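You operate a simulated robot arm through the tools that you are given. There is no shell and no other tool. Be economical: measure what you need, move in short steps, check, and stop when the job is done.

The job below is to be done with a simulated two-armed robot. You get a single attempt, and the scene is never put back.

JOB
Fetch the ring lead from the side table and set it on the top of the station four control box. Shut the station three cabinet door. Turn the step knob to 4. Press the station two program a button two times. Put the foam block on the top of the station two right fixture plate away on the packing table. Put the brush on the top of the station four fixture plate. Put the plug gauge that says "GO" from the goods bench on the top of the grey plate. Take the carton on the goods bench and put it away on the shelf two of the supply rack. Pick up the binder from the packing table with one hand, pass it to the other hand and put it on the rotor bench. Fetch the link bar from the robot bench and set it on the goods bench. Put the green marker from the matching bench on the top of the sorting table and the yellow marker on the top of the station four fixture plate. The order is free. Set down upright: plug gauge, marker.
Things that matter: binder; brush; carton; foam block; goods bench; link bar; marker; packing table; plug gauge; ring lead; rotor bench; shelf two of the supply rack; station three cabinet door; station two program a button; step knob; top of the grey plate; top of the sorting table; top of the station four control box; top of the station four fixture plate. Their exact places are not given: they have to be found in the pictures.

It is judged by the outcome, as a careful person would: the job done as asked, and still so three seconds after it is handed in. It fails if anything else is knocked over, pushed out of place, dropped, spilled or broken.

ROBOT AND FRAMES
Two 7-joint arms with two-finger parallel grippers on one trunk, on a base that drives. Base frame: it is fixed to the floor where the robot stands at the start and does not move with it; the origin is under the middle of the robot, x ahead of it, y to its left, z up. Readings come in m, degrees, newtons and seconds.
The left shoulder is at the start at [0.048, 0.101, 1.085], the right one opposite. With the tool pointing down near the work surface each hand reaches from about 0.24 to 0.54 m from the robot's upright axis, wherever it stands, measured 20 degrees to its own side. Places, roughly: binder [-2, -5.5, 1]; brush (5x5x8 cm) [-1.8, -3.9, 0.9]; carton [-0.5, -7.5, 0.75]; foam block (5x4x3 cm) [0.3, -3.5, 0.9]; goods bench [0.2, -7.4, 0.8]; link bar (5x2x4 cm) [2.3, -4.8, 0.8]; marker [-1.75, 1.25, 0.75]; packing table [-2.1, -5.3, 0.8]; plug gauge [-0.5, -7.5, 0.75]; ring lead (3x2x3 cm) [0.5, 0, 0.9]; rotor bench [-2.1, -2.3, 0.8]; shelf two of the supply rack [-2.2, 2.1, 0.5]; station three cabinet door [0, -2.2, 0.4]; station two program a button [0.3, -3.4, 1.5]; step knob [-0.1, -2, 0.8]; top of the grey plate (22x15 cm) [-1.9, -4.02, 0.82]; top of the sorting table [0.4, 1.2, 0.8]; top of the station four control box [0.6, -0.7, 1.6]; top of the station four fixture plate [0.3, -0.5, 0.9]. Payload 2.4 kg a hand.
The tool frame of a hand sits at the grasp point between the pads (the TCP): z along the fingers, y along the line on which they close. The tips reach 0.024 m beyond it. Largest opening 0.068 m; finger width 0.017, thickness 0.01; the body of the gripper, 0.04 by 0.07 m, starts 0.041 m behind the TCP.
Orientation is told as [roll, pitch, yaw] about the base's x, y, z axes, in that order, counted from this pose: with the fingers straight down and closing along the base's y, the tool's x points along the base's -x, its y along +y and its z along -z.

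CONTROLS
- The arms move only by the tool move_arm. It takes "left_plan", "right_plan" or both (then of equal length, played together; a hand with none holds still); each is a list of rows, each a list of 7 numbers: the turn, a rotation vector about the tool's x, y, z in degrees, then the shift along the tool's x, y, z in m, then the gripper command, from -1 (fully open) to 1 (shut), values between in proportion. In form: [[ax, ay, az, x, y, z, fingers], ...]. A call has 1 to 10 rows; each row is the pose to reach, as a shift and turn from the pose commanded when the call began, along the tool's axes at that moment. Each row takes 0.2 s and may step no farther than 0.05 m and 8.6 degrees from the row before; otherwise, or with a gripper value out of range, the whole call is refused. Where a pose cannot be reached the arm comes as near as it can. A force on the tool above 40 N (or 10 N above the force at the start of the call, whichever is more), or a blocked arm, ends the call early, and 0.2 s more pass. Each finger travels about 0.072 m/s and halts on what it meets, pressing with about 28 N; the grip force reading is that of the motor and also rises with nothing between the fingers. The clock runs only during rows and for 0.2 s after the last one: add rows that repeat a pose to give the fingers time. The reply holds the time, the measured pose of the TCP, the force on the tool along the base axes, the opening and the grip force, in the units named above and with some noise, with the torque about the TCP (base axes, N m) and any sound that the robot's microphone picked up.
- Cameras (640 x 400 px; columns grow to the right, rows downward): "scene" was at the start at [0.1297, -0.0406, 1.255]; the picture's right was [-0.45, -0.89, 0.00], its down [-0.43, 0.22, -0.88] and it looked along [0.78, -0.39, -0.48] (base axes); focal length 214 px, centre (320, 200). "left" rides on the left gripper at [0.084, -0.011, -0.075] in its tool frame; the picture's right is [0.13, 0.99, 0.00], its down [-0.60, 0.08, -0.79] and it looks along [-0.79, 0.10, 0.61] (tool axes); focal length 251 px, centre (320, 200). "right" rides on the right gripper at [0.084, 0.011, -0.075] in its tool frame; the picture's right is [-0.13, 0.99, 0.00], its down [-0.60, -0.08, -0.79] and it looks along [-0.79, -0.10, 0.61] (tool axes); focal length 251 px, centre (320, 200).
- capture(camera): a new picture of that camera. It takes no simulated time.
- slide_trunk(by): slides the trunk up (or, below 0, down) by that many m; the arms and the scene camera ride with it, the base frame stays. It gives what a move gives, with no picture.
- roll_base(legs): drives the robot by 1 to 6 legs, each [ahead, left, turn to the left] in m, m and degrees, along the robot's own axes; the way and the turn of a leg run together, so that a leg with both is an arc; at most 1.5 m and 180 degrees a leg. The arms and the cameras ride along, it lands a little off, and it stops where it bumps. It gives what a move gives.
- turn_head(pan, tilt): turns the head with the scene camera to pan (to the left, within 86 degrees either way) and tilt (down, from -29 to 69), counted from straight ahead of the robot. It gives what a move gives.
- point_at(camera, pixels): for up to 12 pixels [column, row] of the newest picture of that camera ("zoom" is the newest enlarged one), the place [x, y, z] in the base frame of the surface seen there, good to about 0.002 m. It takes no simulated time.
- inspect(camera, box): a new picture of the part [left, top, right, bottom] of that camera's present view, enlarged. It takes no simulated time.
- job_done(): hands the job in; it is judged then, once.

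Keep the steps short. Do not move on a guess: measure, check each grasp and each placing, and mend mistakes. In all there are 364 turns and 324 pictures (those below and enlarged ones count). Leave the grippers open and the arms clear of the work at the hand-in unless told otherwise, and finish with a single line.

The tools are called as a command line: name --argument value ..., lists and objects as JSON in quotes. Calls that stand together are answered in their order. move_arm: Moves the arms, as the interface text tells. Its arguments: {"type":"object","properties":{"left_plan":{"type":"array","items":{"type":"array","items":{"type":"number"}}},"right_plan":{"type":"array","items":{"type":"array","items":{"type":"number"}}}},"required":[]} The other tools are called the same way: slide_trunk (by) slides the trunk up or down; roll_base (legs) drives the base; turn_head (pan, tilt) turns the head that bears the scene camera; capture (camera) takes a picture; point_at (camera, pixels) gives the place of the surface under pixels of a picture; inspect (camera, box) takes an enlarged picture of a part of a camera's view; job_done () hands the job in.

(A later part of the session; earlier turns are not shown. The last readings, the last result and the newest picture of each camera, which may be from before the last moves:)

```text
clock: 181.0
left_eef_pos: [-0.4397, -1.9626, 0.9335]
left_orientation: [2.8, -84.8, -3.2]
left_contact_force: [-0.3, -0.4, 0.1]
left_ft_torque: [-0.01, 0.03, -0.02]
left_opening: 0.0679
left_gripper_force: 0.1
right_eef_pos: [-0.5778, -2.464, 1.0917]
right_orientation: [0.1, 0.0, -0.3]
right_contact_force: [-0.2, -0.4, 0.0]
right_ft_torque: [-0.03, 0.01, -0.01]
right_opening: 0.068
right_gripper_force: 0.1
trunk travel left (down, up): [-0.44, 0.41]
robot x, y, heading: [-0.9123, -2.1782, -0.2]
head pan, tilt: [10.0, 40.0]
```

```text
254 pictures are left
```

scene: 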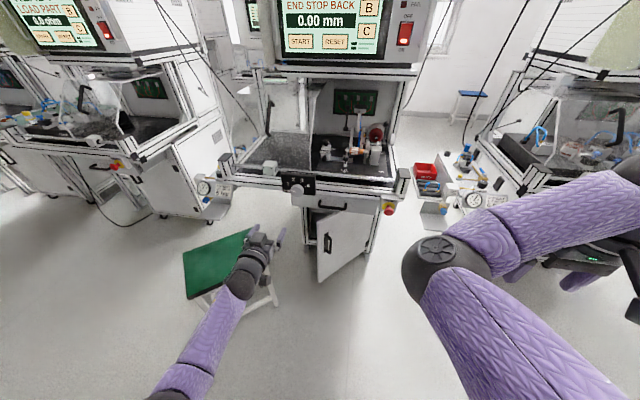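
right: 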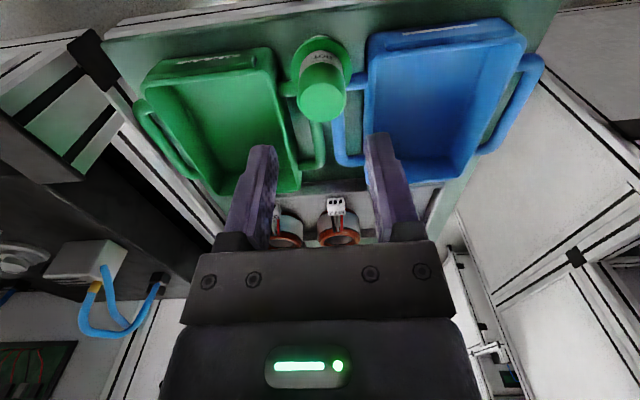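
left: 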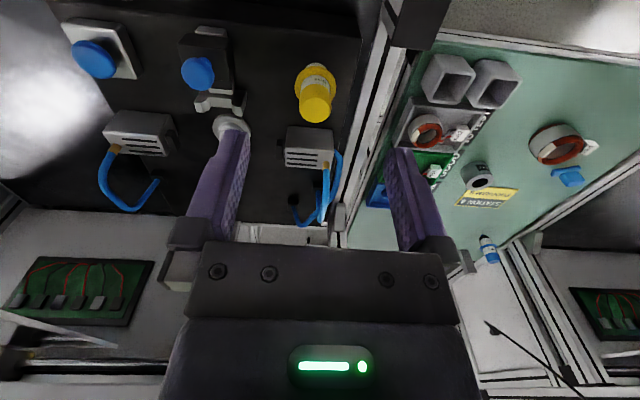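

move_arm --left_plan '[[0, -2.5, 0, 0.03, 0.003, 0.003, -1], [0, -5, 0, 0.06, 0.006, 0.005, -1], [0, -5, 0, 0.087, 0.006, 0.007, -1], [0, -5, 0, 0.087, 0.006, 0.007, -1]]'

move_arm --left_plan '[[0, 0, -8, 0, 0, 0, -1], [0, 0, -16, 0, 0, 0, -1], [0, 0, -24, 0, 0, 0, -1], [0, 0, -32, 0, 0, 0, -1], [0, 0, -36, 0, 0, 0, -1], [0, 0, -36, 0, 0, 0, -1]]'

roll_base --legs '[[0.2, 0, 0]]'

turn_head --pan 15 --tilt 40

capture --camera "scene"

```text
clock: 182.0
left_eef_pos: [-0.443, -1.9592, 0.8566]
left_orientation: [80.2, -89.8, -80.7]
left_contact_force: [-0.8, -0.7, 0.5]
left_ft_torque: [0.03, 0.02, -0.02]
left_opening: 0.0679
left_gripper_force: 0.1
left hand out of reach, approached as far as the arm can: row 3, 4
right_eef_pos: [-0.5764, -2.4651, 1.092]
right_orientation: [0.1, -0.1, -0.2]
right_contact_force: [-0.2, 0.5, 0.0]
right_ft_torque: [-0.04, 0.01, -0.01]
right_opening: 0.0679
right_gripper_force: 0.0
trunk travel left (down, up): [-0.44, 0.41]
robot x, y, heading: [-0.9119, -2.1827, -0.3]
head pan, tilt: [10.0, 40.0]
```

```text
clock: 183.4
left_eef_pos: [-0.4444, -1.9583, 0.8547]
left_orientation: [-89.9, -54.0, 89.3]
left_contact_force: [-1.0, 0.4, 0.4]
left_ft_torque: [0.03, 0.01, 0.0]
left_opening: 0.068
left_gripper_force: 0.0
right_eef_pos: [-0.5784, -2.4645, 1.0921]
right_orientation: [0.0, 0.0, -0.1]
right_contact_force: [-0.2, -0.4, 0.3]
right_ft_torque: [-0.01, -0.03, -0.02]
right_opening: 0.0678
right_gripper_force: 0.0
trunk travel left (down, up): [-0.44, 0.41]
robot x, y, heading: [-0.9113, -2.1795, -0.1]
head pan, tilt: [10.0, 40.0]
```

```text
clock: 185.0
left_eef_pos: [-0.2433, -1.959, 0.8549]
left_orientation: [-89.8, -54.2, 89.3]
left_contact_force: [0.0, 0.3, -0.1]
left_ft_torque: [-0.01, -0.01, -0.02]
left_opening: 0.068
left_gripper_force: 0.0
right_eef_pos: [-0.3761, -2.4645, 1.0909]
right_orientation: [0.1, 0.0, -0.1]
right_contact_force: [-0.9, -1.0, -0.5]
right_ft_torque: [0.02, 0.0, 0.01]
right_opening: 0.0681
right_gripper_force: 0.0
trunk travel left (down, up): [-0.44, 0.41]
robot x, y, heading: [-0.7091, -2.1856, 0.1]
head pan, tilt: [10.0, 40.0]
```

```text
clock: 185.7
left_eef_pos: [-0.2435, -1.9596, 0.8551]
left_orientation: [-89.9, -54.2, 89.4]
left_contact_force: [-0.9, -0.1, 0.1]
left_ft_torque: [0.02, 0.01, 0.02]
left_opening: 0.0679
left_gripper_force: 0.1
right_eef_pos: [-0.3775, -2.4634, 1.0898]
right_orientation: [0.1, -0.1, 0.0]
right_contact_force: [0.9, 0.4, 0.4]
right_ft_torque: [0.01, 0.02, 0.03]
right_opening: 0.0681
right_gripper_force: 0.1
trunk travel left (down, up): [-0.44, 0.41]
robot x, y, heading: [-0.7121, -2.1838, -0.3]
head pan, tilt: [15.0, 40.0]
```

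```text
253 pictures are left
```

scene: 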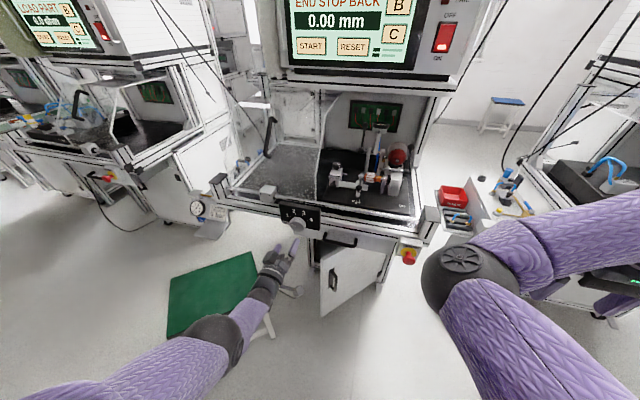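

Lower the trunk 0.1 m so the forward-pointing hand sits comfortably, then realign to the knob axis.

slide_trunk --by -0.1

move_arm --left_plan '[[0, 0, 0, -0.02, -0.014, 0, -1], [0, 0, 0, -0.045, -0.03, 0, -1], [0, 0, 0, -0.075, -0.048, 0.0, -1], [0, 0, 0, -0.075, -0.048, 0.02, -1], [0, 0, 0, -0.075, -0.048, 0.04, -1], [0, 0, 0, -0.075, -0.048, 0.04, -1]]'

capture --camera "left"

```text
clock: 187.0
left_eef_pos: [-0.2429, -1.958, 0.756]
left_orientation: [-89.9, -54.2, 89.6]
left_contact_force: [0.3, -0.3, 0.3]
left_ft_torque: [0.0, 0.04, -0.02]
left_opening: 0.0682
left_gripper_force: 0.0
right_eef_pos: [-0.377, -2.4638, 0.991]
right_orientation: [0.1, -0.1, -0.2]
right_contact_force: [-0.6, -0.8, 0.2]
right_ft_torque: [0.01, 0.0, 0.0]
right_opening: 0.0676
right_gripper_force: 0.0
trunk travel left (down, up): [-0.34, 0.509]
robot x, y, heading: [-0.7111, -2.1826, -0.2]
head pan, tilt: [15.0, 40.0]
```

```text
clock: 188.4
left_eef_pos: [-0.2039, -1.9538, 0.8439]
left_orientation: [-89.7, -54.2, 89.3]
left_contact_force: [0.5, -0.5, 0.5]
left_ft_torque: [0.04, -0.01, -0.01]
left_opening: 0.0679
left_gripper_force: 0.0
right_eef_pos: [-0.3765, -2.4642, 0.9914]
right_orientation: [0.1, 0.0, -0.1]
right_contact_force: [-0.3, -0.4, -0.2]
right_ft_torque: [0.0, -0.03, 0.0]
right_opening: 0.0681
right_gripper_force: 0.0
trunk travel left (down, up): [-0.34, 0.509]
robot x, y, heading: [-0.7102, -2.1815, 0.1]
head pan, tilt: [15.0, 40.0]
```

```text
252 pictures are left
```

left: 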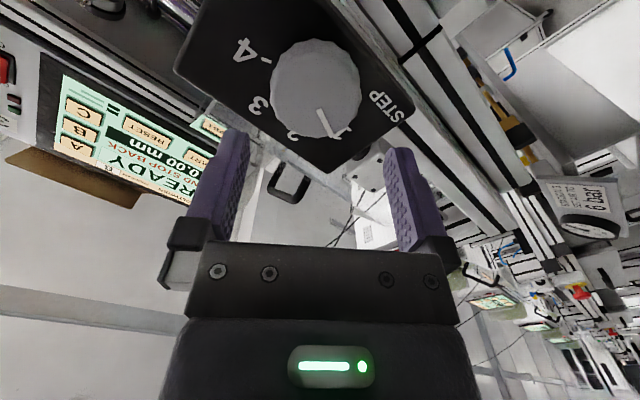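

point_at --camera "left" --pixels '[[316, 88], [316, 50], [316, 125], [280, 88], [352, 88], [330, 130], [220, 60], [330, 150]]'

```text
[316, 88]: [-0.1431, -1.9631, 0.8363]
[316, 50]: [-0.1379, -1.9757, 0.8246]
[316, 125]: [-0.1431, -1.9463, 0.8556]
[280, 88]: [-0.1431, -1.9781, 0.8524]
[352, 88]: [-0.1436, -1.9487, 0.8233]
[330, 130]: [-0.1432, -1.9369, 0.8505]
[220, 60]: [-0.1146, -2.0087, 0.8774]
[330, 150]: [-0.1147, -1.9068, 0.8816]
```

Knob centre refined to (-1.962, 0.838). Advance with open fingers, then close.

move_arm --left_plan '[[0, 0, 0, 0.01, -0.003, 0, -1], [0, 0, 0, 0.01, -0.003, 0.02, -1], [0, 0, 0, 0.01, -0.003, 0.04, -1], [0, 0, 0, 0.01, -0.003, 0.058, -1], [0, 0, 0, 0.01, -0.003, 0.058, -1]]'

capture --camera "left"

```text
clock: 189.6
left_eef_pos: [-0.1458, -1.9625, 0.837]
left_orientation: [-89.9, -54.2, 89.5]
left_contact_force: [0.6, 0.0, -0.3]
left_ft_torque: [-0.01, -0.01, 0.04]
left_opening: 0.0682
left_gripper_force: 0.0
right_eef_pos: [-0.3775, -2.4645, 0.9904]
right_orientation: [0.1, 0.1, -0.1]
right_contact_force: [0.0, -0.2, 0.3]
right_ft_torque: [0.0, 0.0, 0.01]
right_opening: 0.0679
right_gripper_force: 0.0
trunk travel left (down, up): [-0.34, 0.509]
robot x, y, heading: [-0.7109, -2.1834, -0.1]
head pan, tilt: [15.0, 40.0]
```

```text
251 pictures are left
```

left: 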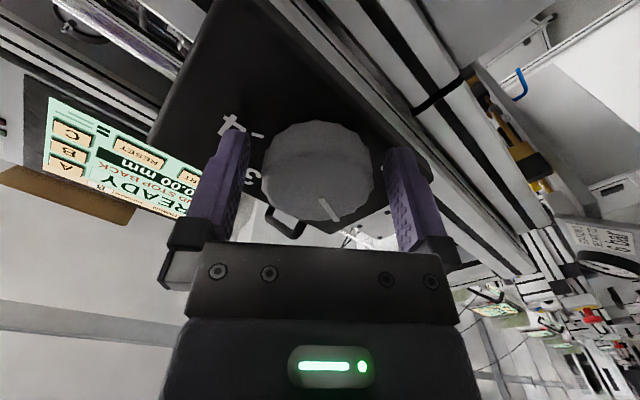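

move_arm --left_plan '[[0, 0, 0, 0, 0, 0, 1], [0, 0, 0, 0, 0, 0, 1], [0, 0, 8.5, 0, 0, 0, 1], [0, 0, 17, 0, 0, 0, 1], [0, 0, 25.5, 0, 0, 0, 1], [0, 0, 34, 0, 0, 0, 1], [0, 0, 42.5, 0, 0, 0, 1], [0, 0, 51, 0, 0, 0, 1], [0, 0, 59.5, 0, 0, 0, 1], [0, 0, 68, 0, 0, 0, 1]]'

capture --camera "left"

```text
clock: 191.7
left_eef_pos: [-0.1453, -1.9546, 0.8374]
left_orientation: [89.7, -66.7, -89.4]
left_contact_force: [9.9, 8.8, -0.6]
left_ft_torque: [-0.06, 0.97, 0.54]
left_opening: 0.0549
left_gripper_force: 45.4
right_eef_pos: [-0.374, -2.4626, 0.9918]
right_orientation: [0.0, 0.0, 0.1]
right_contact_force: [0.1, 0.3, -0.2]
right_ft_torque: [-0.01, 0.0, 0.01]
right_opening: 0.068
right_gripper_force: 0.0
trunk travel left (down, up): [-0.34, 0.509]
robot x, y, heading: [-0.7077, -2.1835, 0.2]
head pan, tilt: [15.0, 40.0]
stopped in row 10 (left hand): the force on the tool passed its limit at 44 N (the readings are from after the stop); the commanded pose is now the measured one
```

```text
250 pictures are left
```

left: 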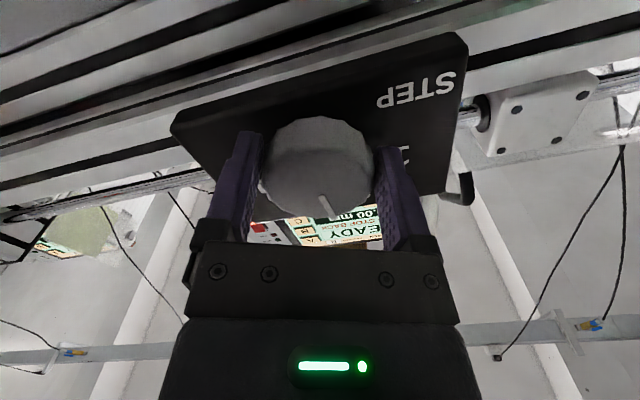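

The knob turned about 60°. Open, retract, and look.

move_arm --left_plan '[[0, 0, 0, 0, 0, 0, -1], [0, 0, 0, 0, 0, 0, -1], [0, 0, 0, 0, 0, -0.03, -1], [0, 0, 0, 0, 0, -0.05, -1]]'

capture --camera "left"

```text
clock: 192.7
left_eef_pos: [-0.1962, -1.9576, 0.8392]
left_orientation: [90.1, -66.7, -90.0]
left_contact_force: [0.4, -0.6, 0.3]
left_ft_torque: [0.05, -0.01, -0.01]
left_opening: 0.0681
left_gripper_force: 0.1
right_eef_pos: [-0.3767, -2.4635, 0.9913]
right_orientation: [0.2, -0.1, 0.1]
right_contact_force: [-0.4, 0.6, 0.2]
right_ft_torque: [-0.02, -0.03, 0.02]
right_opening: 0.0679
right_gripper_force: 0.1
trunk travel left (down, up): [-0.34, 0.509]
robot x, y, heading: [-0.711, -2.1869, -0.0]
head pan, tilt: [15.0, 40.0]
```

```text
249 pictures are left
```

left: 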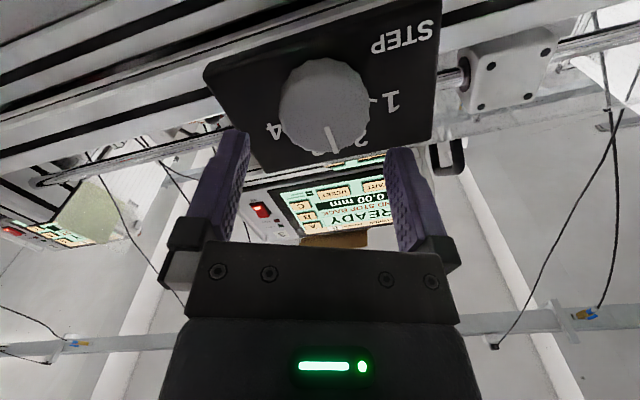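

move_arm --left_plan '[[0, 0, -8.4, 0, -0.002, 0, -1], [0, 0, -16.8, 0, -0.004, 0, -1], [0, 0, -25.2, 0, -0.0045, 0, -1], [0, 0, -33.6, 0, -0.0045, 0, -1], [0, 0, -42, 0, -0.0045, 0, -1], [0, 0, -50.4, 0, -0.0045, 0, -1], [0, 0, -58.8, 0, -0.0045, 0, -1], [0, 0, -67.2, 0, -0.0045, 0, -1], [0, 0, -75.6, 0, -0.0045, 0, -1], [0, 0, -80, 0, -0.0045, 0, -1]]'

capture --camera "left"

point_at --camera "left" --pixels '[[320, 100], [290, 100], [350, 100]]'

```text
clock: 194.8
left_eef_pos: [-0.1964, -1.9623, 0.8369]
left_orientation: [-90.1, -33.2, 90.0]
left_contact_force: [0.7, -0.5, 0.0]
left_ft_torque: [0.0, -0.02, 0.04]
left_opening: 0.068
left_gripper_force: 0.1
right_eef_pos: [-0.3755, -2.4626, 0.9902]
right_orientation: [0.1, 0.0, 0.1]
right_contact_force: [0.5, -0.4, -0.2]
right_ft_torque: [0.01, 0.0, -0.01]
right_opening: 0.0681
right_gripper_force: 0.1
trunk travel left (down, up): [-0.34, 0.509]
robot x, y, heading: [-0.7117, -2.183, 0.2]
head pan, tilt: [15.0, 40.0]
```

```text
248 pictures are left
```

left: 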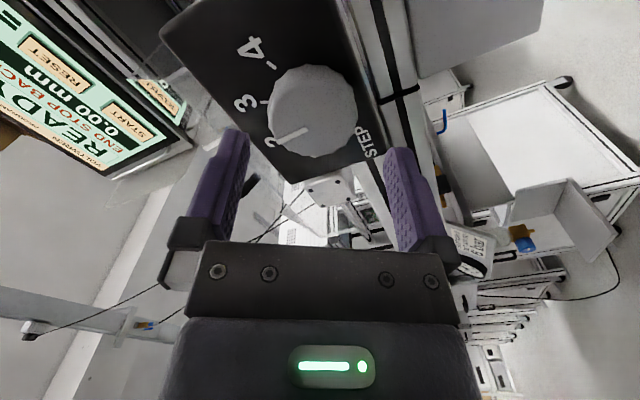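

```text
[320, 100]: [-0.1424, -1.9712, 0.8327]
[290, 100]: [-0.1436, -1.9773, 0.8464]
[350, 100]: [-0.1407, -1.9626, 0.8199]
```

point_at --camera "left" --pixels '[[279, 142], [306, 128]]'

move_arm --left_plan '[[0, 0, 0, 0, -0.003, 0.02, -1], [0, 0, 0, 0, -0.003, 0.04, -1], [0, 0, 0, 0, -0.003, 0.051, -1], [0, 0, 0, 0, -0.003, 0.051, -1], [0, 0, 0, 0, -0.003, 0.051, 1], [0, 0, 0, 0, -0.003, 0.051, 1]]'

```text
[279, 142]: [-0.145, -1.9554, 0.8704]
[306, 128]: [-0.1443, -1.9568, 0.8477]
```

```text
clock: 196.2
left_eef_pos: [-0.1449, -1.963, 0.8394]
left_orientation: [-90.2, -33.4, 90.1]
left_contact_force: [2.3, 0.4, 3.6]
left_ft_torque: [-0.04, 0.33, -0.26]
left_opening: 0.0555
left_gripper_force: 44.9
right_eef_pos: [-0.3752, -2.4628, 0.9902]
right_orientation: [0.1, -0.1, 0.1]
right_contact_force: [-1.0, 0.4, -0.4]
right_ft_torque: [0.02, 0.0, 0.02]
right_opening: 0.0681
right_gripper_force: 0.0
trunk travel left (down, up): [-0.34, 0.509]
robot x, y, heading: [-0.7124, -2.1818, 0.0]
head pan, tilt: [15.0, 40.0]
```

Gripped. Turn clockwise by 78° toward 4.

move_arm --left_plan '[[0, 0, 7.8, 0, 0, 0, 1], [0, 0, 15.6, 0, 0, 0, 1], [0, 0, 23.4, 0, 0, 0, 1], [0, 0, 31.2, 0, 0, 0, 1], [0, 0, 39, 0, 0, 0, 1], [0, 0, 46.8, 0, 0, 0, 1], [0, 0, 54.6, 0, 0, 0, 1], [0, 0, 62.4, 0, 0, 0, 1], [0, 0, 70.2, 0, 0, 0, 1], [0, 0, 78, 0, 0, 0, 1]]'

move_arm --left_plan '[[0, 0, 0, 0, 0, 0, -1], [0, 0, 0, 0, 0, 0, -1], [0, 0, 0, 0, 0, -0.03, -1], [0, 0, 0, 0, 0, -0.05, -1]]'

capture --camera "left"

```text
clock: 198.1
left_eef_pos: [-0.1454, -1.9549, 0.8375]
left_orientation: [86.8, -82.6, -86.2]
left_contact_force: [11.3, 10.4, -4.7]
left_ft_torque: [-0.05, 0.93, 0.2]
left_opening: 0.0555
left_gripper_force: 45.0
right_eef_pos: [-0.3737, -2.4595, 0.9905]
right_orientation: [0.0, 0.1, 0.1]
right_contact_force: [0.3, 0.7, 0.0]
right_ft_torque: [-0.03, -0.03, 0.0]
right_opening: 0.0677
right_gripper_force: 0.1
trunk travel left (down, up): [-0.34, 0.509]
robot x, y, heading: [-0.713, -2.1843, 0.5]
head pan, tilt: [15.0, 40.0]
stopped in row 9 (left hand): the force on the tool passed its limit at 41 N (the readings are from after the stop); the commanded pose is now the measured one
```

```text
clock: 199.1
left_eef_pos: [-0.1989, -1.9605, 0.8381]
left_orientation: [88.7, -82.5, -88.3]
left_contact_force: [-0.3, 0.0, -0.8]
left_ft_torque: [-0.01, 0.02, -0.02]
left_opening: 0.0678
left_gripper_force: 0.1
right_eef_pos: [-0.3749, -2.4622, 0.9924]
right_orientation: [0.1, -0.1, 0.2]
right_contact_force: [-0.6, 0.5, -0.1]
right_ft_torque: [0.03, -0.02, -0.01]
right_opening: 0.0681
right_gripper_force: 0.0
trunk travel left (down, up): [-0.34, 0.509]
robot x, y, heading: [-0.7114, -2.1821, 0.3]
head pan, tilt: [15.0, 40.0]
```

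```text
247 pictures are left
```

left: 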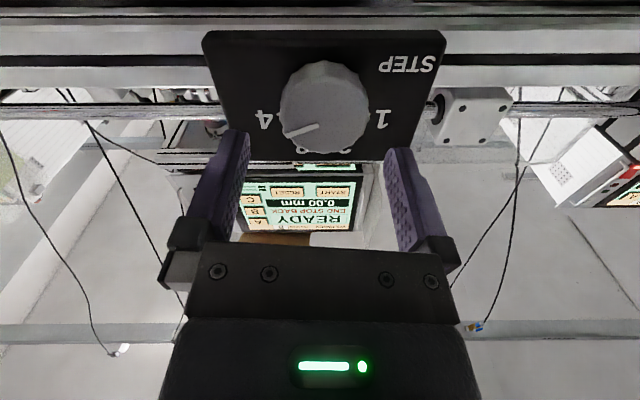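

inspect --camera "left" --box '[240, 40, 400, 160]'

point_at --camera "left" --pixels '[[284, 136], [300, 131], [317, 126], [276, 115], [382, 105], [352, 152], [292, 152]]'

```text
3.33 times, centred on (320, 100) of left
```

zoom: 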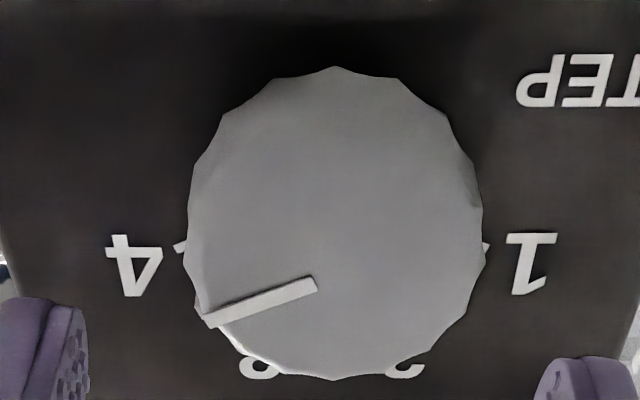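

```text
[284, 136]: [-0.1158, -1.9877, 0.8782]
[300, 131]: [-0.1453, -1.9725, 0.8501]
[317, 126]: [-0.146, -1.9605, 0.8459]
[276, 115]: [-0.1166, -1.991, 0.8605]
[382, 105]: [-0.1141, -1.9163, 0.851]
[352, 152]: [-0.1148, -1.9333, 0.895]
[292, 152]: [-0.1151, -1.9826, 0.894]
```

Pointer reads ~19–20° above right: at the 4 tick. I'll re-check after moving away. Now for the door: back off a little, lower the trunk, close the left fingers and shift the hand right.

roll_base --legs '[[-0.15, 0, 0]]'

inspect --camera "scene" --box '[260, 170, 340, 230]'

slide_trunk --by -0.32

move_arm --left_plan '[[0, 0, -2, 0, -0.03, 0, 1], [0, 0, -4, 0, -0.06, 0, 1], [0, 0, -7, 0.0, -0.09, 0, 1], [0, 0, -7, 0.0, -0.12, 0, 1], [0, 0, -7, 0.0, -0.15, 0, 1]]'

capture --camera "scene"

```text
clock: 200.5
left_eef_pos: [-0.3507, -1.9608, 0.8381]
left_orientation: [89.1, -82.6, -88.5]
left_contact_force: [-0.3, 0.1, 0.1]
left_ft_torque: [-0.01, 0.01, 0.01]
left_opening: 0.0679
left_gripper_force: 0.1
right_eef_pos: [-0.5273, -2.4625, 0.9894]
right_orientation: [0.1, 0.0, 0.2]
right_contact_force: [0.4, -0.2, 0.7]
right_ft_torque: [0.01, 0.01, -0.01]
right_opening: 0.068
right_gripper_force: 0.1
trunk travel left (down, up): [-0.34, 0.509]
robot x, y, heading: [-0.8609, -2.1809, 0.5]
head pan, tilt: [15.0, 40.0]
```

```text
6.67 times, centred on (300, 200) of scene
```

zoom: 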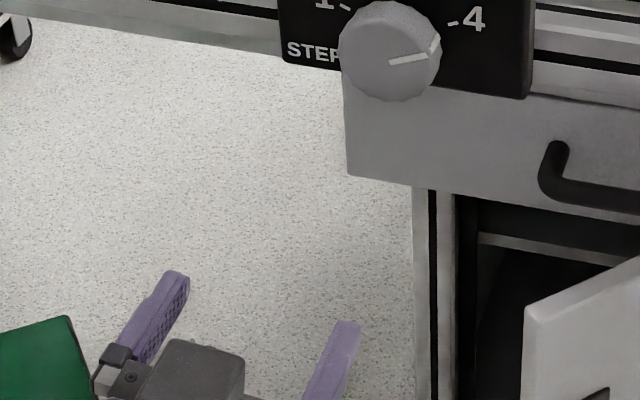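

```text
clock: 203.7
left_eef_pos: [-0.3492, -1.9595, 0.5193]
left_orientation: [88.9, -82.6, -88.3]
left_contact_force: [0.5, 0.6, 0.1]
left_ft_torque: [-0.01, 0.04, -0.02]
left_opening: 0.0679
left_gripper_force: 0.2
right_eef_pos: [-0.5113, -2.4621, 0.604]
right_orientation: [0.1, 13.7, 0.3]
right_contact_force: [-1.0, 0.1, -0.5]
right_ft_torque: [-0.02, 0.0, 0.02]
right_opening: 0.0681
right_gripper_force: 0.1
trunk travel left (down, up): [-0.02, 0.829]
robot x, y, heading: [-0.8649, -2.1837, 0.5]
head pan, tilt: [15.0, 40.0]
```

```text
clock: 204.9
left_eef_pos: [-0.3488, -2.1064, 0.4975]
left_orientation: [82.6, -89.1, -82.0]
left_contact_force: [-0.9, 0.3, 0.1]
left_ft_torque: [-0.02, -0.04, -0.03]
left_opening: 0.0
left_gripper_force: 24.1
right_eef_pos: [-0.5116, -2.4613, 0.6032]
right_orientation: [0.1, 13.6, 0.2]
right_contact_force: [-0.4, -0.5, -0.9]
right_ft_torque: [0.02, 0.01, 0.01]
right_opening: 0.068
right_gripper_force: 0.0
trunk travel left (down, up): [-0.02, 0.829]
robot x, y, heading: [-0.8645, -2.1839, 0.3]
head pan, tilt: [15.0, 40.0]
```

```text
244 pictures are left
```

scene: 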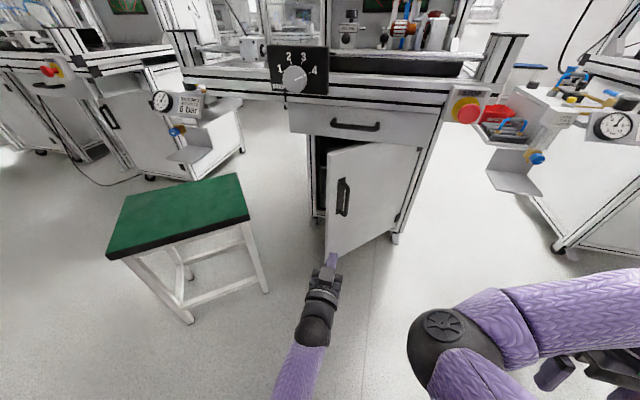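

point_at --camera "scene" --pixels '[[330, 200], [345, 235], [370, 190], [395, 180], [412, 170], [343, 195], [405, 215], [322, 160], [430, 130], [465, 108], [520, 175], [310, 180]]'

```text
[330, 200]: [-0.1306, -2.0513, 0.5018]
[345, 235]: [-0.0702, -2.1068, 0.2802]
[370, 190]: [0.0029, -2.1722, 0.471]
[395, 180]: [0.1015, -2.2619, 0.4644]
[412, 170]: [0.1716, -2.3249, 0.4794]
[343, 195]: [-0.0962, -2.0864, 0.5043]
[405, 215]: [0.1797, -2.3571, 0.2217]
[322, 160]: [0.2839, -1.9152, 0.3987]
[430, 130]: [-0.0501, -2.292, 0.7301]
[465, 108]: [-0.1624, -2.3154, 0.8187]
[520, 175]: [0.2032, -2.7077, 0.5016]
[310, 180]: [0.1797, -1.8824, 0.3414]
```

Hinge is near (0.17, -2.325); the door face at y -2.106 is x≈-0.07. Drive until the closed fingers are just short of it, then push with the arm.

roll_base --legs '[[0.2, 0, -0.3]]'

move_arm --left_plan '[[0, 0, 0, 0, 0, 0.03, 1], [0, 0, 0, 0, 0, 0.06, 1], [0, 0, 0, 0, 0, 0.09, 1], [0, 0, 0, 0, 0, 0.12, 1], [0, 0, 0, 0, 0, 0.15, 1]]'

capture --camera "scene"

```text
clock: 206.6
left_eef_pos: [-0.1517, -2.1056, 0.4979]
left_orientation: [93.0, -89.2, -92.2]
left_contact_force: [0.2, 0.8, 0.4]
left_ft_torque: [-0.02, 0.03, -0.01]
left_opening: 0.0001
left_gripper_force: 23.7
right_eef_pos: [-0.3162, -2.464, 0.6021]
right_orientation: [0.1, 13.7, -0.1]
right_contact_force: [0.4, -0.3, -0.3]
right_ft_torque: [-0.01, 0.03, 0.03]
right_opening: 0.0683
right_gripper_force: 0.1
trunk travel left (down, up): [-0.02, 0.829]
robot x, y, heading: [-0.665, -2.1841, 0.0]
head pan, tilt: [15.0, 40.0]
stopped in leg 1: the force on the tool passed its limit at 53 N (the readings are from after the stop); the commanded pose is now the measured one
```

```text
clock: 207.8
left_eef_pos: [-0.0429, -2.1022, 0.5106]
left_orientation: [93.2, -89.3, -92.2]
left_contact_force: [0.6, 1.0, -0.3]
left_ft_torque: [-0.05, -0.02, 0.01]
left_opening: 0.0
left_gripper_force: 23.3
left hand out of reach, approached as far as the arm can: row 4, 5
right_eef_pos: [-0.3162, -2.4644, 0.6027]
right_orientation: [0.1, 13.6, -0.1]
right_contact_force: [-0.1, 0.5, -0.7]
right_ft_torque: [-0.01, -0.03, 0.01]
right_opening: 0.068
right_gripper_force: 0.0
trunk travel left (down, up): [-0.02, 0.829]
robot x, y, heading: [-0.6648, -2.1811, 0.1]
head pan, tilt: [15.0, 40.0]
```

```text
243 pictures are left
```

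scene: 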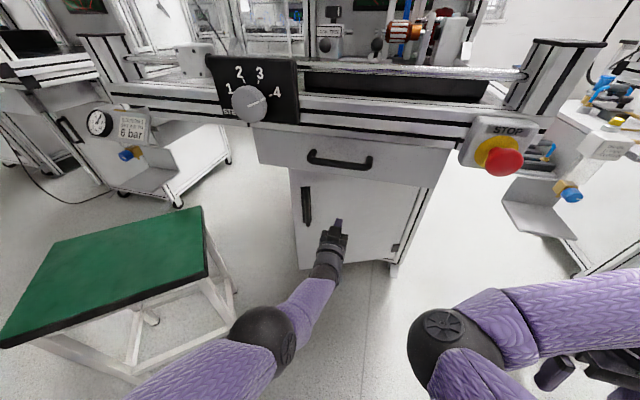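

The door has swung nearly closed. Measure it.

point_at --camera "scene" --pixels '[[300, 190], [320, 185], [360, 190], [410, 190], [300, 250], [430, 180], [290, 185], [295, 175], [340, 222]]'

inspect --camera "scene" --box '[250, 130, 450, 290]'

```text
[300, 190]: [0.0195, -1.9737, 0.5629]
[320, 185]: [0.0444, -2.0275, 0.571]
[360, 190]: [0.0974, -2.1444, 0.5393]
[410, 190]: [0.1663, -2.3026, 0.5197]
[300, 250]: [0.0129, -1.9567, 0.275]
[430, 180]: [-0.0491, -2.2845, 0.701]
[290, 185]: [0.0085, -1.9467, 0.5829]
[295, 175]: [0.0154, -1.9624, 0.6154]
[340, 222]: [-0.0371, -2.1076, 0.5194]
```

```text
2.50 times, centred on (350, 210) of scene
```

zoom: 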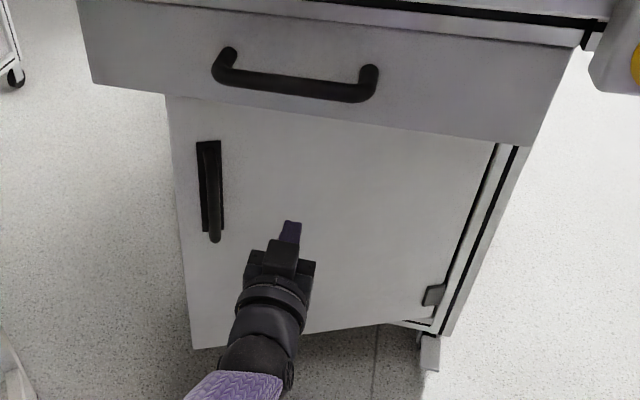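

move_arm --right_plan '[[0, 0, 0, 0.02, -0.02, -0.02, -1], [0, 0, 0, 0.04, -0.04, -0.04, -1], [0, 0, 0, 0.06, -0.06, -0.06, -1], [0, 0, 0, 0.08, -0.08, -0.08, -1]]'

turn_head --pan -25 --tilt 45

capture --camera "scene"

```text
clock: 208.8
left_eef_pos: [-0.044, -2.101, 0.5097]
left_orientation: [88.5, -89.4, -87.7]
left_contact_force: [-0.1, 0.2, 1.0]
left_ft_torque: [0.0, 0.02, 0.0]
left_opening: 0.0
left_gripper_force: 24.1
right_eef_pos: [-0.3736, -2.5439, 0.6978]
right_orientation: [0.1, 13.7, 0.0]
right_contact_force: [-0.5, 0.1, -0.5]
right_ft_torque: [-0.02, -0.01, 0.0]
right_opening: 0.0681
right_gripper_force: 0.1
trunk travel left (down, up): [-0.02, 0.829]
robot x, y, heading: [-0.6659, -2.1843, -0.1]
head pan, tilt: [15.0, 40.0]
```

```text
clock: 209.8
left_eef_pos: [-0.0423, -2.1012, 0.5106]
left_orientation: [88.4, -89.3, -87.6]
left_contact_force: [0.0, -0.2, 0.7]
left_ft_torque: [0.0, 0.0, -0.01]
left_opening: 0.0
left_gripper_force: 23.8
right_eef_pos: [-0.3737, -2.5438, 0.6975]
right_orientation: [0.1, 13.8, -0.1]
right_contact_force: [0.2, 0.8, 0.4]
right_ft_torque: [-0.02, 0.01, 0.01]
right_opening: 0.068
right_gripper_force: 0.0
trunk travel left (down, up): [-0.02, 0.829]
robot x, y, heading: [-0.6669, -2.177, 0.0]
head pan, tilt: [-25.0, 45.0]
```

```text
241 pictures are left
```

scene: 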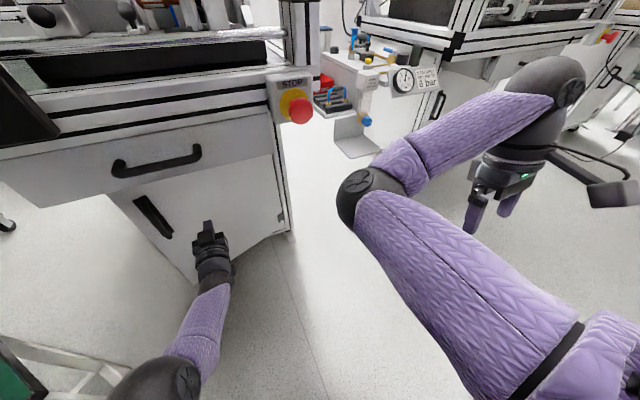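

point_at --camera "scene" --pixels '[[405, 80], [430, 85], [355, 150], [368, 120], [300, 105], [545, 85], [580, 90], [510, 175], [440, 105], [470, 50], [375, 180], [540, 130]]'

```text
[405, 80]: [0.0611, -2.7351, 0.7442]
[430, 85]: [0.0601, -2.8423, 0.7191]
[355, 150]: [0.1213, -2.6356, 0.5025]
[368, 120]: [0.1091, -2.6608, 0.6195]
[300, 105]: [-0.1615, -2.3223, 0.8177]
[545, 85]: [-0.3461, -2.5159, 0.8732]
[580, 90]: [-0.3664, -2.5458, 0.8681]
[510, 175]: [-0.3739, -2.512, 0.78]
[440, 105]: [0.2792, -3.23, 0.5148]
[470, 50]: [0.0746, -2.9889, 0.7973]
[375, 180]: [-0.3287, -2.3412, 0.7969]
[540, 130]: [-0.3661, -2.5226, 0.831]
```

roll_base --legs '[[0, -0.1, 0]]'

move_arm --left_plan '[[0, 0, 0, 0, 0.03, 0, 1], [0, 0, 0, 0, 0.06, 0, 1], [0, 0, 0, 0, 0.09, 0, 1], [0, 0, 0, 0, 0.12, 0, 1]]'

roll_base --legs '[[0.1, 0, 0]]'

capture --camera "scene"

```text
clock: 211.0
left_eef_pos: [-0.0437, -2.201, 0.5098]
left_orientation: [88.8, -89.3, -87.8]
left_contact_force: [0.6, -1.2, -0.5]
left_ft_torque: [0.01, -0.03, 0.01]
left_opening: 0.0002
left_gripper_force: 23.5
right_eef_pos: [-0.3726, -2.645, 0.6992]
right_orientation: [0.0, 13.7, 0.1]
right_contact_force: [0.6, -0.4, 0.3]
right_ft_torque: [0.01, 0.01, 0.0]
right_opening: 0.0679
right_gripper_force: 0.0
trunk travel left (down, up): [-0.02, 0.829]
robot x, y, heading: [-0.6686, -2.2866, 0.6]
head pan, tilt: [-25.0, 45.0]
```

```text
clock: 212.0
left_eef_pos: [-0.0458, -2.0809, 0.5115]
left_orientation: [86.9, -89.3, -86.0]
left_contact_force: [0.1, 0.5, 0.0]
left_ft_torque: [-0.02, -0.03, 0.0]
left_opening: 0.0
left_gripper_force: 23.2
right_eef_pos: [-0.3728, -2.6443, 0.6984]
right_orientation: [0.1, 13.7, 0.0]
right_contact_force: [0.1, -0.5, -0.5]
right_ft_torque: [0.04, -0.01, 0.02]
right_opening: 0.0679
right_gripper_force: 0.0
trunk travel left (down, up): [-0.02, 0.829]
robot x, y, heading: [-0.6651, -2.2826, 0.2]
head pan, tilt: [-25.0, 45.0]
```

```text
clock: 213.1
left_eef_pos: [0.0568, -2.0802, 0.5096]
left_orientation: [88.6, -89.2, -88.1]
left_contact_force: [0.4, 0.5, 0.6]
left_ft_torque: [-0.01, 0.0, -0.02]
left_opening: 0.0
left_gripper_force: 23.8
right_eef_pos: [-0.2714, -2.6455, 0.6976]
right_orientation: [0.1, 13.7, 0.0]
right_contact_force: [0.2, -0.5, -0.4]
right_ft_torque: [-0.01, 0.01, -0.03]
right_opening: 0.0682
right_gripper_force: 0.0
trunk travel left (down, up): [-0.02, 0.829]
robot x, y, heading: [-0.5668, -2.2796, 0.2]
head pan, tilt: [-25.0, 45.0]
```

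```text
240 pictures are left
```

scene: 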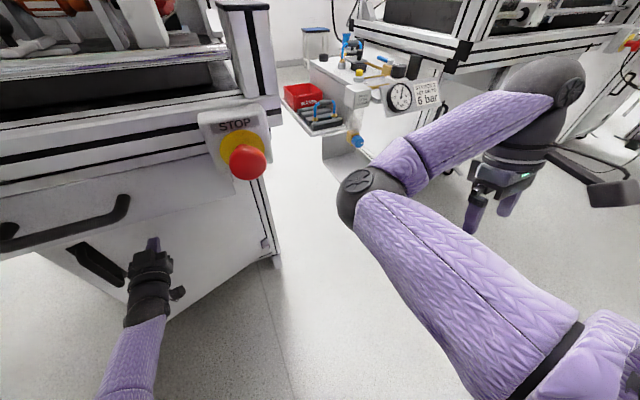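

Clear of the stop button (right elbow passes beside it). Push another 9 cm.

roll_base --legs '[[0.05, 0, 0]]'

roll_base --legs '[[0.04, 0, 0]]'

turn_head --pan 20 --tilt 45

capture --camera "scene"

```text
clock: 214.1
left_eef_pos: [0.106, -2.0809, 0.5102]
left_orientation: [88.6, -89.3, -87.6]
left_contact_force: [-1.0, 1.0, 0.3]
left_ft_torque: [0.03, -0.01, 0.03]
left_opening: 0.0
left_gripper_force: 23.3
right_eef_pos: [-0.2207, -2.6446, 0.6974]
right_orientation: [0.2, 13.8, 0.1]
right_contact_force: [-0.6, -0.2, -0.6]
right_ft_torque: [-0.03, 0.01, 0.0]
right_opening: 0.068
right_gripper_force: 0.0
trunk travel left (down, up): [-0.02, 0.829]
robot x, y, heading: [-0.5147, -2.2834, 0.1]
head pan, tilt: [-25.0, 45.0]
```

```text
clock: 214.9
left_eef_pos: [0.145, -2.0799, 0.5101]
left_orientation: [88.4, -89.3, -87.6]
left_contact_force: [0.4, 0.1, -1.0]
left_ft_torque: [-0.03, -0.01, -0.01]
left_opening: 0.0
left_gripper_force: 23.8
right_eef_pos: [-0.1799, -2.6441, 0.6984]
right_orientation: [0.1, 13.7, 0.1]
right_contact_force: [-1.1, 0.8, 0.2]
right_ft_torque: [-0.02, 0.02, 0.0]
right_opening: 0.0679
right_gripper_force: 0.1
trunk travel left (down, up): [-0.02, 0.829]
robot x, y, heading: [-0.4746, -2.2835, 0.2]
head pan, tilt: [-25.0, 45.0]
```

```text
clock: 216.1
left_eef_pos: [0.1461, -2.0803, 0.5106]
left_orientation: [88.2, -89.3, -87.2]
left_contact_force: [-0.4, -0.4, 0.2]
left_ft_torque: [0.02, 0.03, 0.02]
left_opening: 0.0
left_gripper_force: 23.9
right_eef_pos: [-0.1802, -2.6438, 0.6988]
right_orientation: [0.2, 13.7, 0.1]
right_contact_force: [-0.9, -0.2, -0.7]
right_ft_torque: [0.02, 0.0, 0.0]
right_opening: 0.0679
right_gripper_force: 0.1
trunk travel left (down, up): [-0.02, 0.829]
robot x, y, heading: [-0.4764, -2.2847, 0.4]
head pan, tilt: [20.0, 45.0]
```

```text
239 pictures are left
```

scene: 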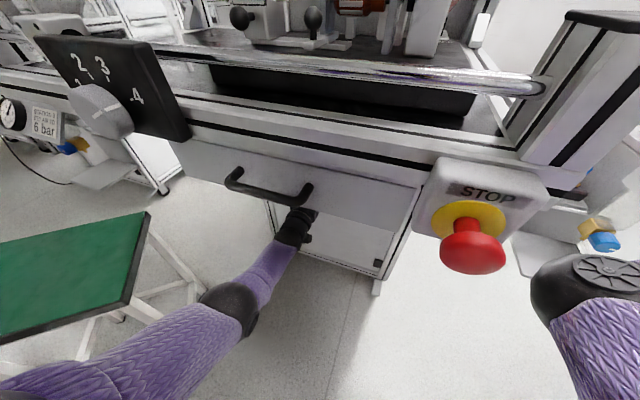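

point_at --camera "scene" --pixels '[[340, 240], [370, 255], [310, 230], [282, 230], [385, 235], [350, 270], [276, 215]]'

move_arm --left_plan '[[0, 0, 0, 0, 0, 0.02, 1], [0, 0, 0, 0, 0, 0.03, 1]]'

```text
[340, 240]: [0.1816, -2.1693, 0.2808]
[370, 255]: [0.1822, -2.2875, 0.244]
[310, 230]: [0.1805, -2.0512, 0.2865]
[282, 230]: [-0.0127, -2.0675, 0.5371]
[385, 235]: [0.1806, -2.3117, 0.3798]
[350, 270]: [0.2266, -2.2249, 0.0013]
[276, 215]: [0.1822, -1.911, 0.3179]
```

```text
clock: 216.6
left_eef_pos: [0.1586, -2.0802, 0.5126]
left_orientation: [50.6, -89.0, -49.7]
left_contact_force: [-14.1, -2.4, 4.0]
left_ft_torque: [-0.03, -0.2, -0.12]
left_opening: 0.0
left_gripper_force: 24.1
left hand out of reach, approached as far as the arm can: row 1, 2
right_eef_pos: [-0.1805, -2.6445, 0.6984]
right_orientation: [0.1, 13.7, 0.2]
right_contact_force: [-0.7, -0.4, -0.6]
right_ft_torque: [0.0, 0.0, 0.02]
right_opening: 0.068
right_gripper_force: 0.0
trunk travel left (down, up): [-0.02, 0.829]
robot x, y, heading: [-0.4763, -2.285, 0.5]
head pan, tilt: [20.0, 45.0]
stopped in row 2 (left hand): the force on the tool passed its limit at 60 N (the readings are from after the stop); the commanded pose is now the measured one
```

Door face is at x 0.18 along its full width – shut, and firm under 60 N. Retreat straight back and verify.

roll_base --legs '[[-0.45, 0, 0]]'

capture --camera "scene"

point_at --camera "scene" --pixels '[[300, 170], [340, 170], [360, 180]]'

```text
clock: 219.4
left_eef_pos: [-0.2943, -2.0815, 0.5122]
left_orientation: [46.8, -89.0, -45.8]
left_contact_force: [-0.5, -0.2, -0.7]
left_ft_torque: [0.0, 0.02, 0.02]
left_opening: 0.0002
left_gripper_force: 24.1
right_eef_pos: [-0.633, -2.6457, 0.6984]
right_orientation: [0.2, 13.7, 0.3]
right_contact_force: [-0.7, 0.0, 0.5]
right_ft_torque: [0.02, 0.0, -0.04]
right_opening: 0.0682
right_gripper_force: 0.0
trunk travel left (down, up): [-0.02, 0.829]
robot x, y, heading: [-0.9272, -2.2837, 0.5]
head pan, tilt: [20.0, 45.0]
```

```text
238 pictures are left
```

scene: 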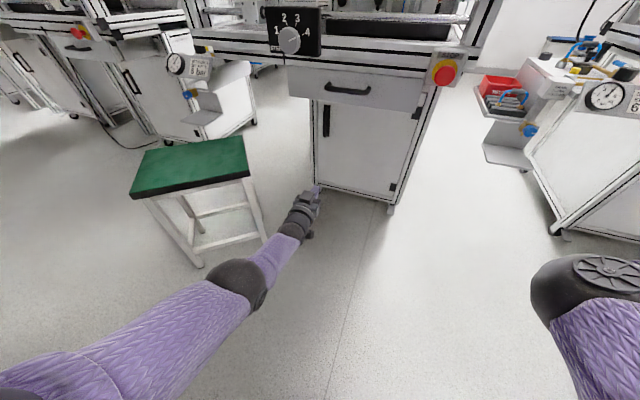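

```text
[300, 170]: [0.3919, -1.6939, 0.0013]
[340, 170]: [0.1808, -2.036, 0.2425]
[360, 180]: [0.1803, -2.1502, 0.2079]
```

inspect --camera "scene" --box '[262, 5, 326, 60]'

slide_trunk --by 0.4

slide_trunk --by 0.12

turn_head --pan -50 --tilt 15

capture --camera "scene"

```text
7.27 times, centred on (294, 32) of scene
```

zoom: 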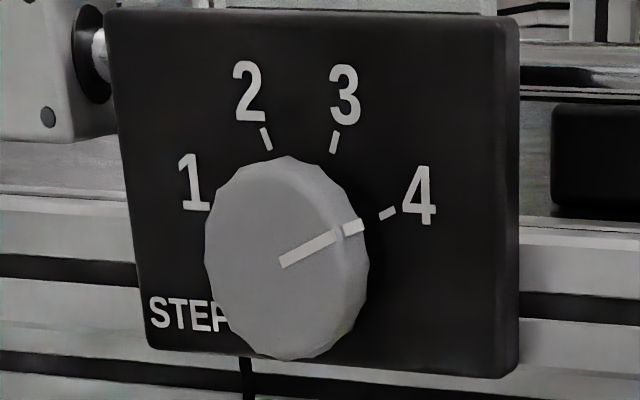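

```text
clock: 223.2
left_eef_pos: [-0.3051, -2.0812, 1.0943]
left_orientation: [178.1, -72.9, -177.1]
left_contact_force: [-0.1, -0.2, -0.2]
left_ft_torque: [-0.01, -0.02, -0.02]
left_opening: 0.0
left_gripper_force: 23.1
right_eef_pos: [-0.631, -2.6458, 1.0977]
right_orientation: [0.1, 13.7, 0.2]
right_contact_force: [0.0, 0.3, -0.1]
right_ft_torque: [0.02, -0.02, -0.03]
right_opening: 0.0678
right_gripper_force: 0.2
trunk travel left (down, up): [-0.42, 0.429]
robot x, y, heading: [-0.9297, -2.287, 0.6]
head pan, tilt: [20.0, 45.0]
```

```text
clock: 224.7
left_eef_pos: [-0.3088, -2.0819, 1.2331]
left_orientation: [178.4, -71.2, -177.3]
left_contact_force: [0.3, 1.1, 0.3]
left_ft_torque: [0.02, 0.03, 0.0]
left_opening: 0.0
left_gripper_force: 23.2
right_eef_pos: [-0.6316, -2.6465, 1.2179]
right_orientation: [0.1, 13.7, 0.3]
right_contact_force: [0.0, 1.0, 0.5]
right_ft_torque: [0.03, 0.04, 0.0]
right_opening: 0.0681
right_gripper_force: 0.1
trunk travel left (down, up): [-0.54, 0.309]
robot x, y, heading: [-0.9254, -2.2868, 0.4]
head pan, tilt: [20.0, 45.0]
```

```text
clock: 226.1
left_eef_pos: [-0.3093, -2.081, 1.2318]
left_orientation: [178.5, -71.3, -177.2]
left_contact_force: [-0.3, -0.2, 0.8]
left_ft_torque: [-0.01, -0.02, 0.04]
left_opening: 0.0
left_gripper_force: 23.7
right_eef_pos: [-0.6313, -2.6461, 1.2192]
right_orientation: [0.1, 13.7, 0.4]
right_contact_force: [-0.4, -0.6, 0.3]
right_ft_torque: [-0.01, 0.01, 0.0]
right_opening: 0.068
right_gripper_force: 0.0
trunk travel left (down, up): [-0.54, 0.309]
robot x, y, heading: [-0.9286, -2.2861, 0.3]
head pan, tilt: [-50.0, 15.0]
```

```text
236 pictures are left
```

scene: 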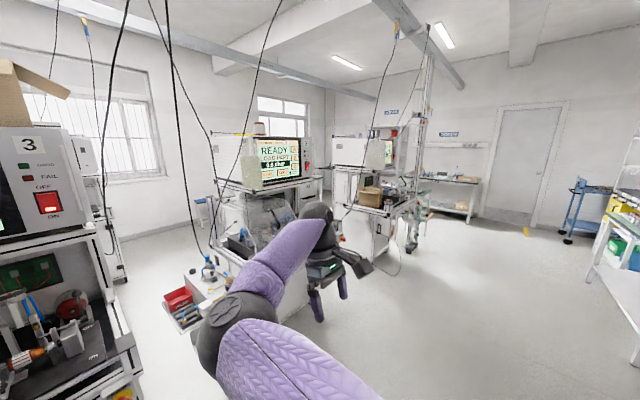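

Knob points exactly at 4 and the door is shut. Next station two.

roll_base --legs '[[0, -1.15, 0]]'

turn_head --pan 0 --tilt 10

capture --camera "scene"

```text
clock: 232.0
left_eef_pos: [-0.305, -3.2381, 1.232]
left_orientation: [178.4, -71.2, -177.8]
left_contact_force: [0.6, 0.7, -0.3]
left_ft_torque: [0.0, 0.04, -0.04]
left_opening: 0.0
left_gripper_force: 23.8
right_eef_pos: [-0.6322, -3.7987, 1.2164]
right_orientation: [0.1, 13.7, -0.2]
right_contact_force: [-0.2, 0.2, -0.6]
right_ft_torque: [-0.03, -0.01, 0.01]
right_opening: 0.0682
right_gripper_force: 0.1
trunk travel left (down, up): [-0.54, 0.309]
robot x, y, heading: [-0.9293, -3.4357, 0.2]
head pan, tilt: [-50.0, 15.0]
```

```text
clock: 233.1
left_eef_pos: [-0.3042, -3.2369, 1.2317]
left_orientation: [178.4, -71.2, -177.8]
left_contact_force: [-0.1, 0.5, -0.1]
left_ft_torque: [-0.02, -0.02, 0.0]
left_opening: 0.0002
left_gripper_force: 23.9
right_eef_pos: [-0.6317, -3.7989, 1.2176]
right_orientation: [0.2, 13.6, -0.2]
right_contact_force: [0.1, 0.5, 0.1]
right_ft_torque: [0.01, 0.0, 0.01]
right_opening: 0.068
right_gripper_force: 0.0
trunk travel left (down, up): [-0.54, 0.309]
robot x, y, heading: [-0.921, -3.4357, -0.5]
head pan, tilt: [0.0, 10.0]
```

```text
235 pictures are left
```

scene: 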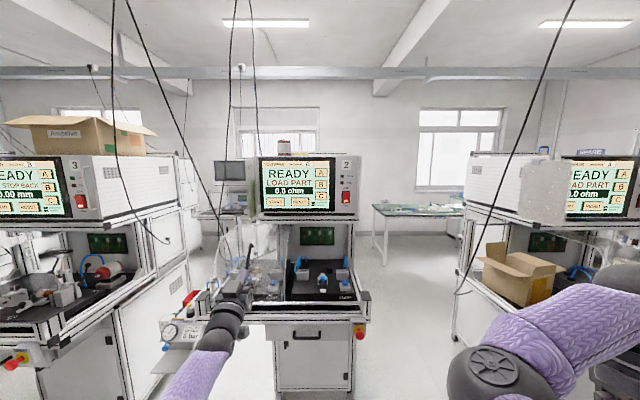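

inspect --camera "scene" --box '[240, 145, 370, 226]'

point_at --camera "zoom" --pixels '[[403, 142], [403, 132], [390, 142], [416, 142], [404, 193], [200, 150], [403, 152], [515, 95]]'

```text
4.92 times, centred on (305, 186) of scene
```

zoom: 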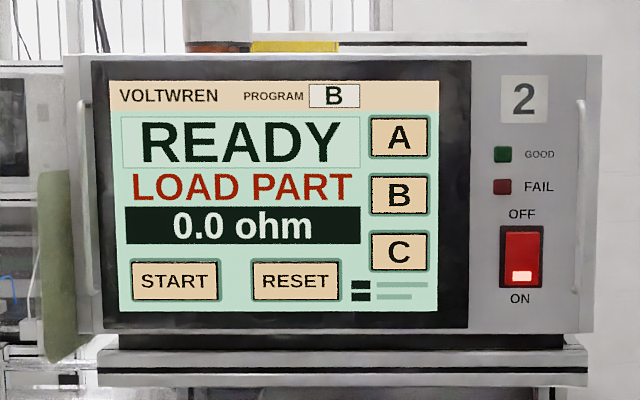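

```text
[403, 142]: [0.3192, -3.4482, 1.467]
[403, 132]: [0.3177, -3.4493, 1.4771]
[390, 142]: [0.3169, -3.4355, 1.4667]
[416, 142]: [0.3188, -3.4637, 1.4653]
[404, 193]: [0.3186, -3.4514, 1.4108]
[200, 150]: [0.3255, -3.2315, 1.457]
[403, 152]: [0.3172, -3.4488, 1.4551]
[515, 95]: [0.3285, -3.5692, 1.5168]
```

Button A: centre (y -3.446, z 1.471), face x 0.318. Raise the trunk and level the left hand (closed fingers).

slide_trunk --by 0.25

move_arm --left_plan '[[0, 4, 0, -0.004, -0.02, -0.012, 1], [0, 8, 0, -0.008, -0.04, -0.024, 1], [0, 12, 0, -0.012, -0.06, -0.036, 1], [0, 16, 0, -0.016, -0.08, -0.047, 1], [0, 18.8, 0, -0.016, -0.1, -0.047, 1], [0, 18.8, 0, -0.016, -0.1, -0.047, 1]]'

```text
clock: 235.7
left_eef_pos: [-0.3084, -3.2364, 1.4918]
left_orientation: [178.5, -70.5, -177.8]
left_contact_force: [0.3, 0.4, 0.2]
left_ft_torque: [-0.01, -0.02, -0.02]
left_opening: 0.0002
left_gripper_force: 23.9
right_eef_pos: [-0.6327, -3.799, 1.4691]
right_orientation: [0.1, 13.8, -0.2]
right_contact_force: [-0.3, -0.2, 0.8]
right_ft_torque: [-0.02, -0.01, 0.0]
right_opening: 0.0679
right_gripper_force: 0.1
trunk travel left (down, up): [-0.79, 0.059]
robot x, y, heading: [-0.9279, -3.4367, -0.3]
head pan, tilt: [0.0, 10.0]
```

```text
clock: 237.1
left_eef_pos: [-0.3566, -3.3356, 1.4885]
left_orientation: [143.1, -89.2, -142.5]
left_contact_force: [-0.1, 1.1, -0.4]
left_ft_torque: [0.02, -0.03, 0.05]
left_opening: 0.0
left_gripper_force: 23.8
right_eef_pos: [-0.633, -3.7987, 1.4679]
right_orientation: [0.0, 13.6, -0.2]
right_contact_force: [0.1, -0.1, -0.1]
right_ft_torque: [0.02, 0.03, 0.0]
right_opening: 0.0681
right_gripper_force: 0.0
trunk travel left (down, up): [-0.79, 0.059]
robot x, y, heading: [-0.9244, -3.4352, -0.1]
head pan, tilt: [0.0, 10.0]
```

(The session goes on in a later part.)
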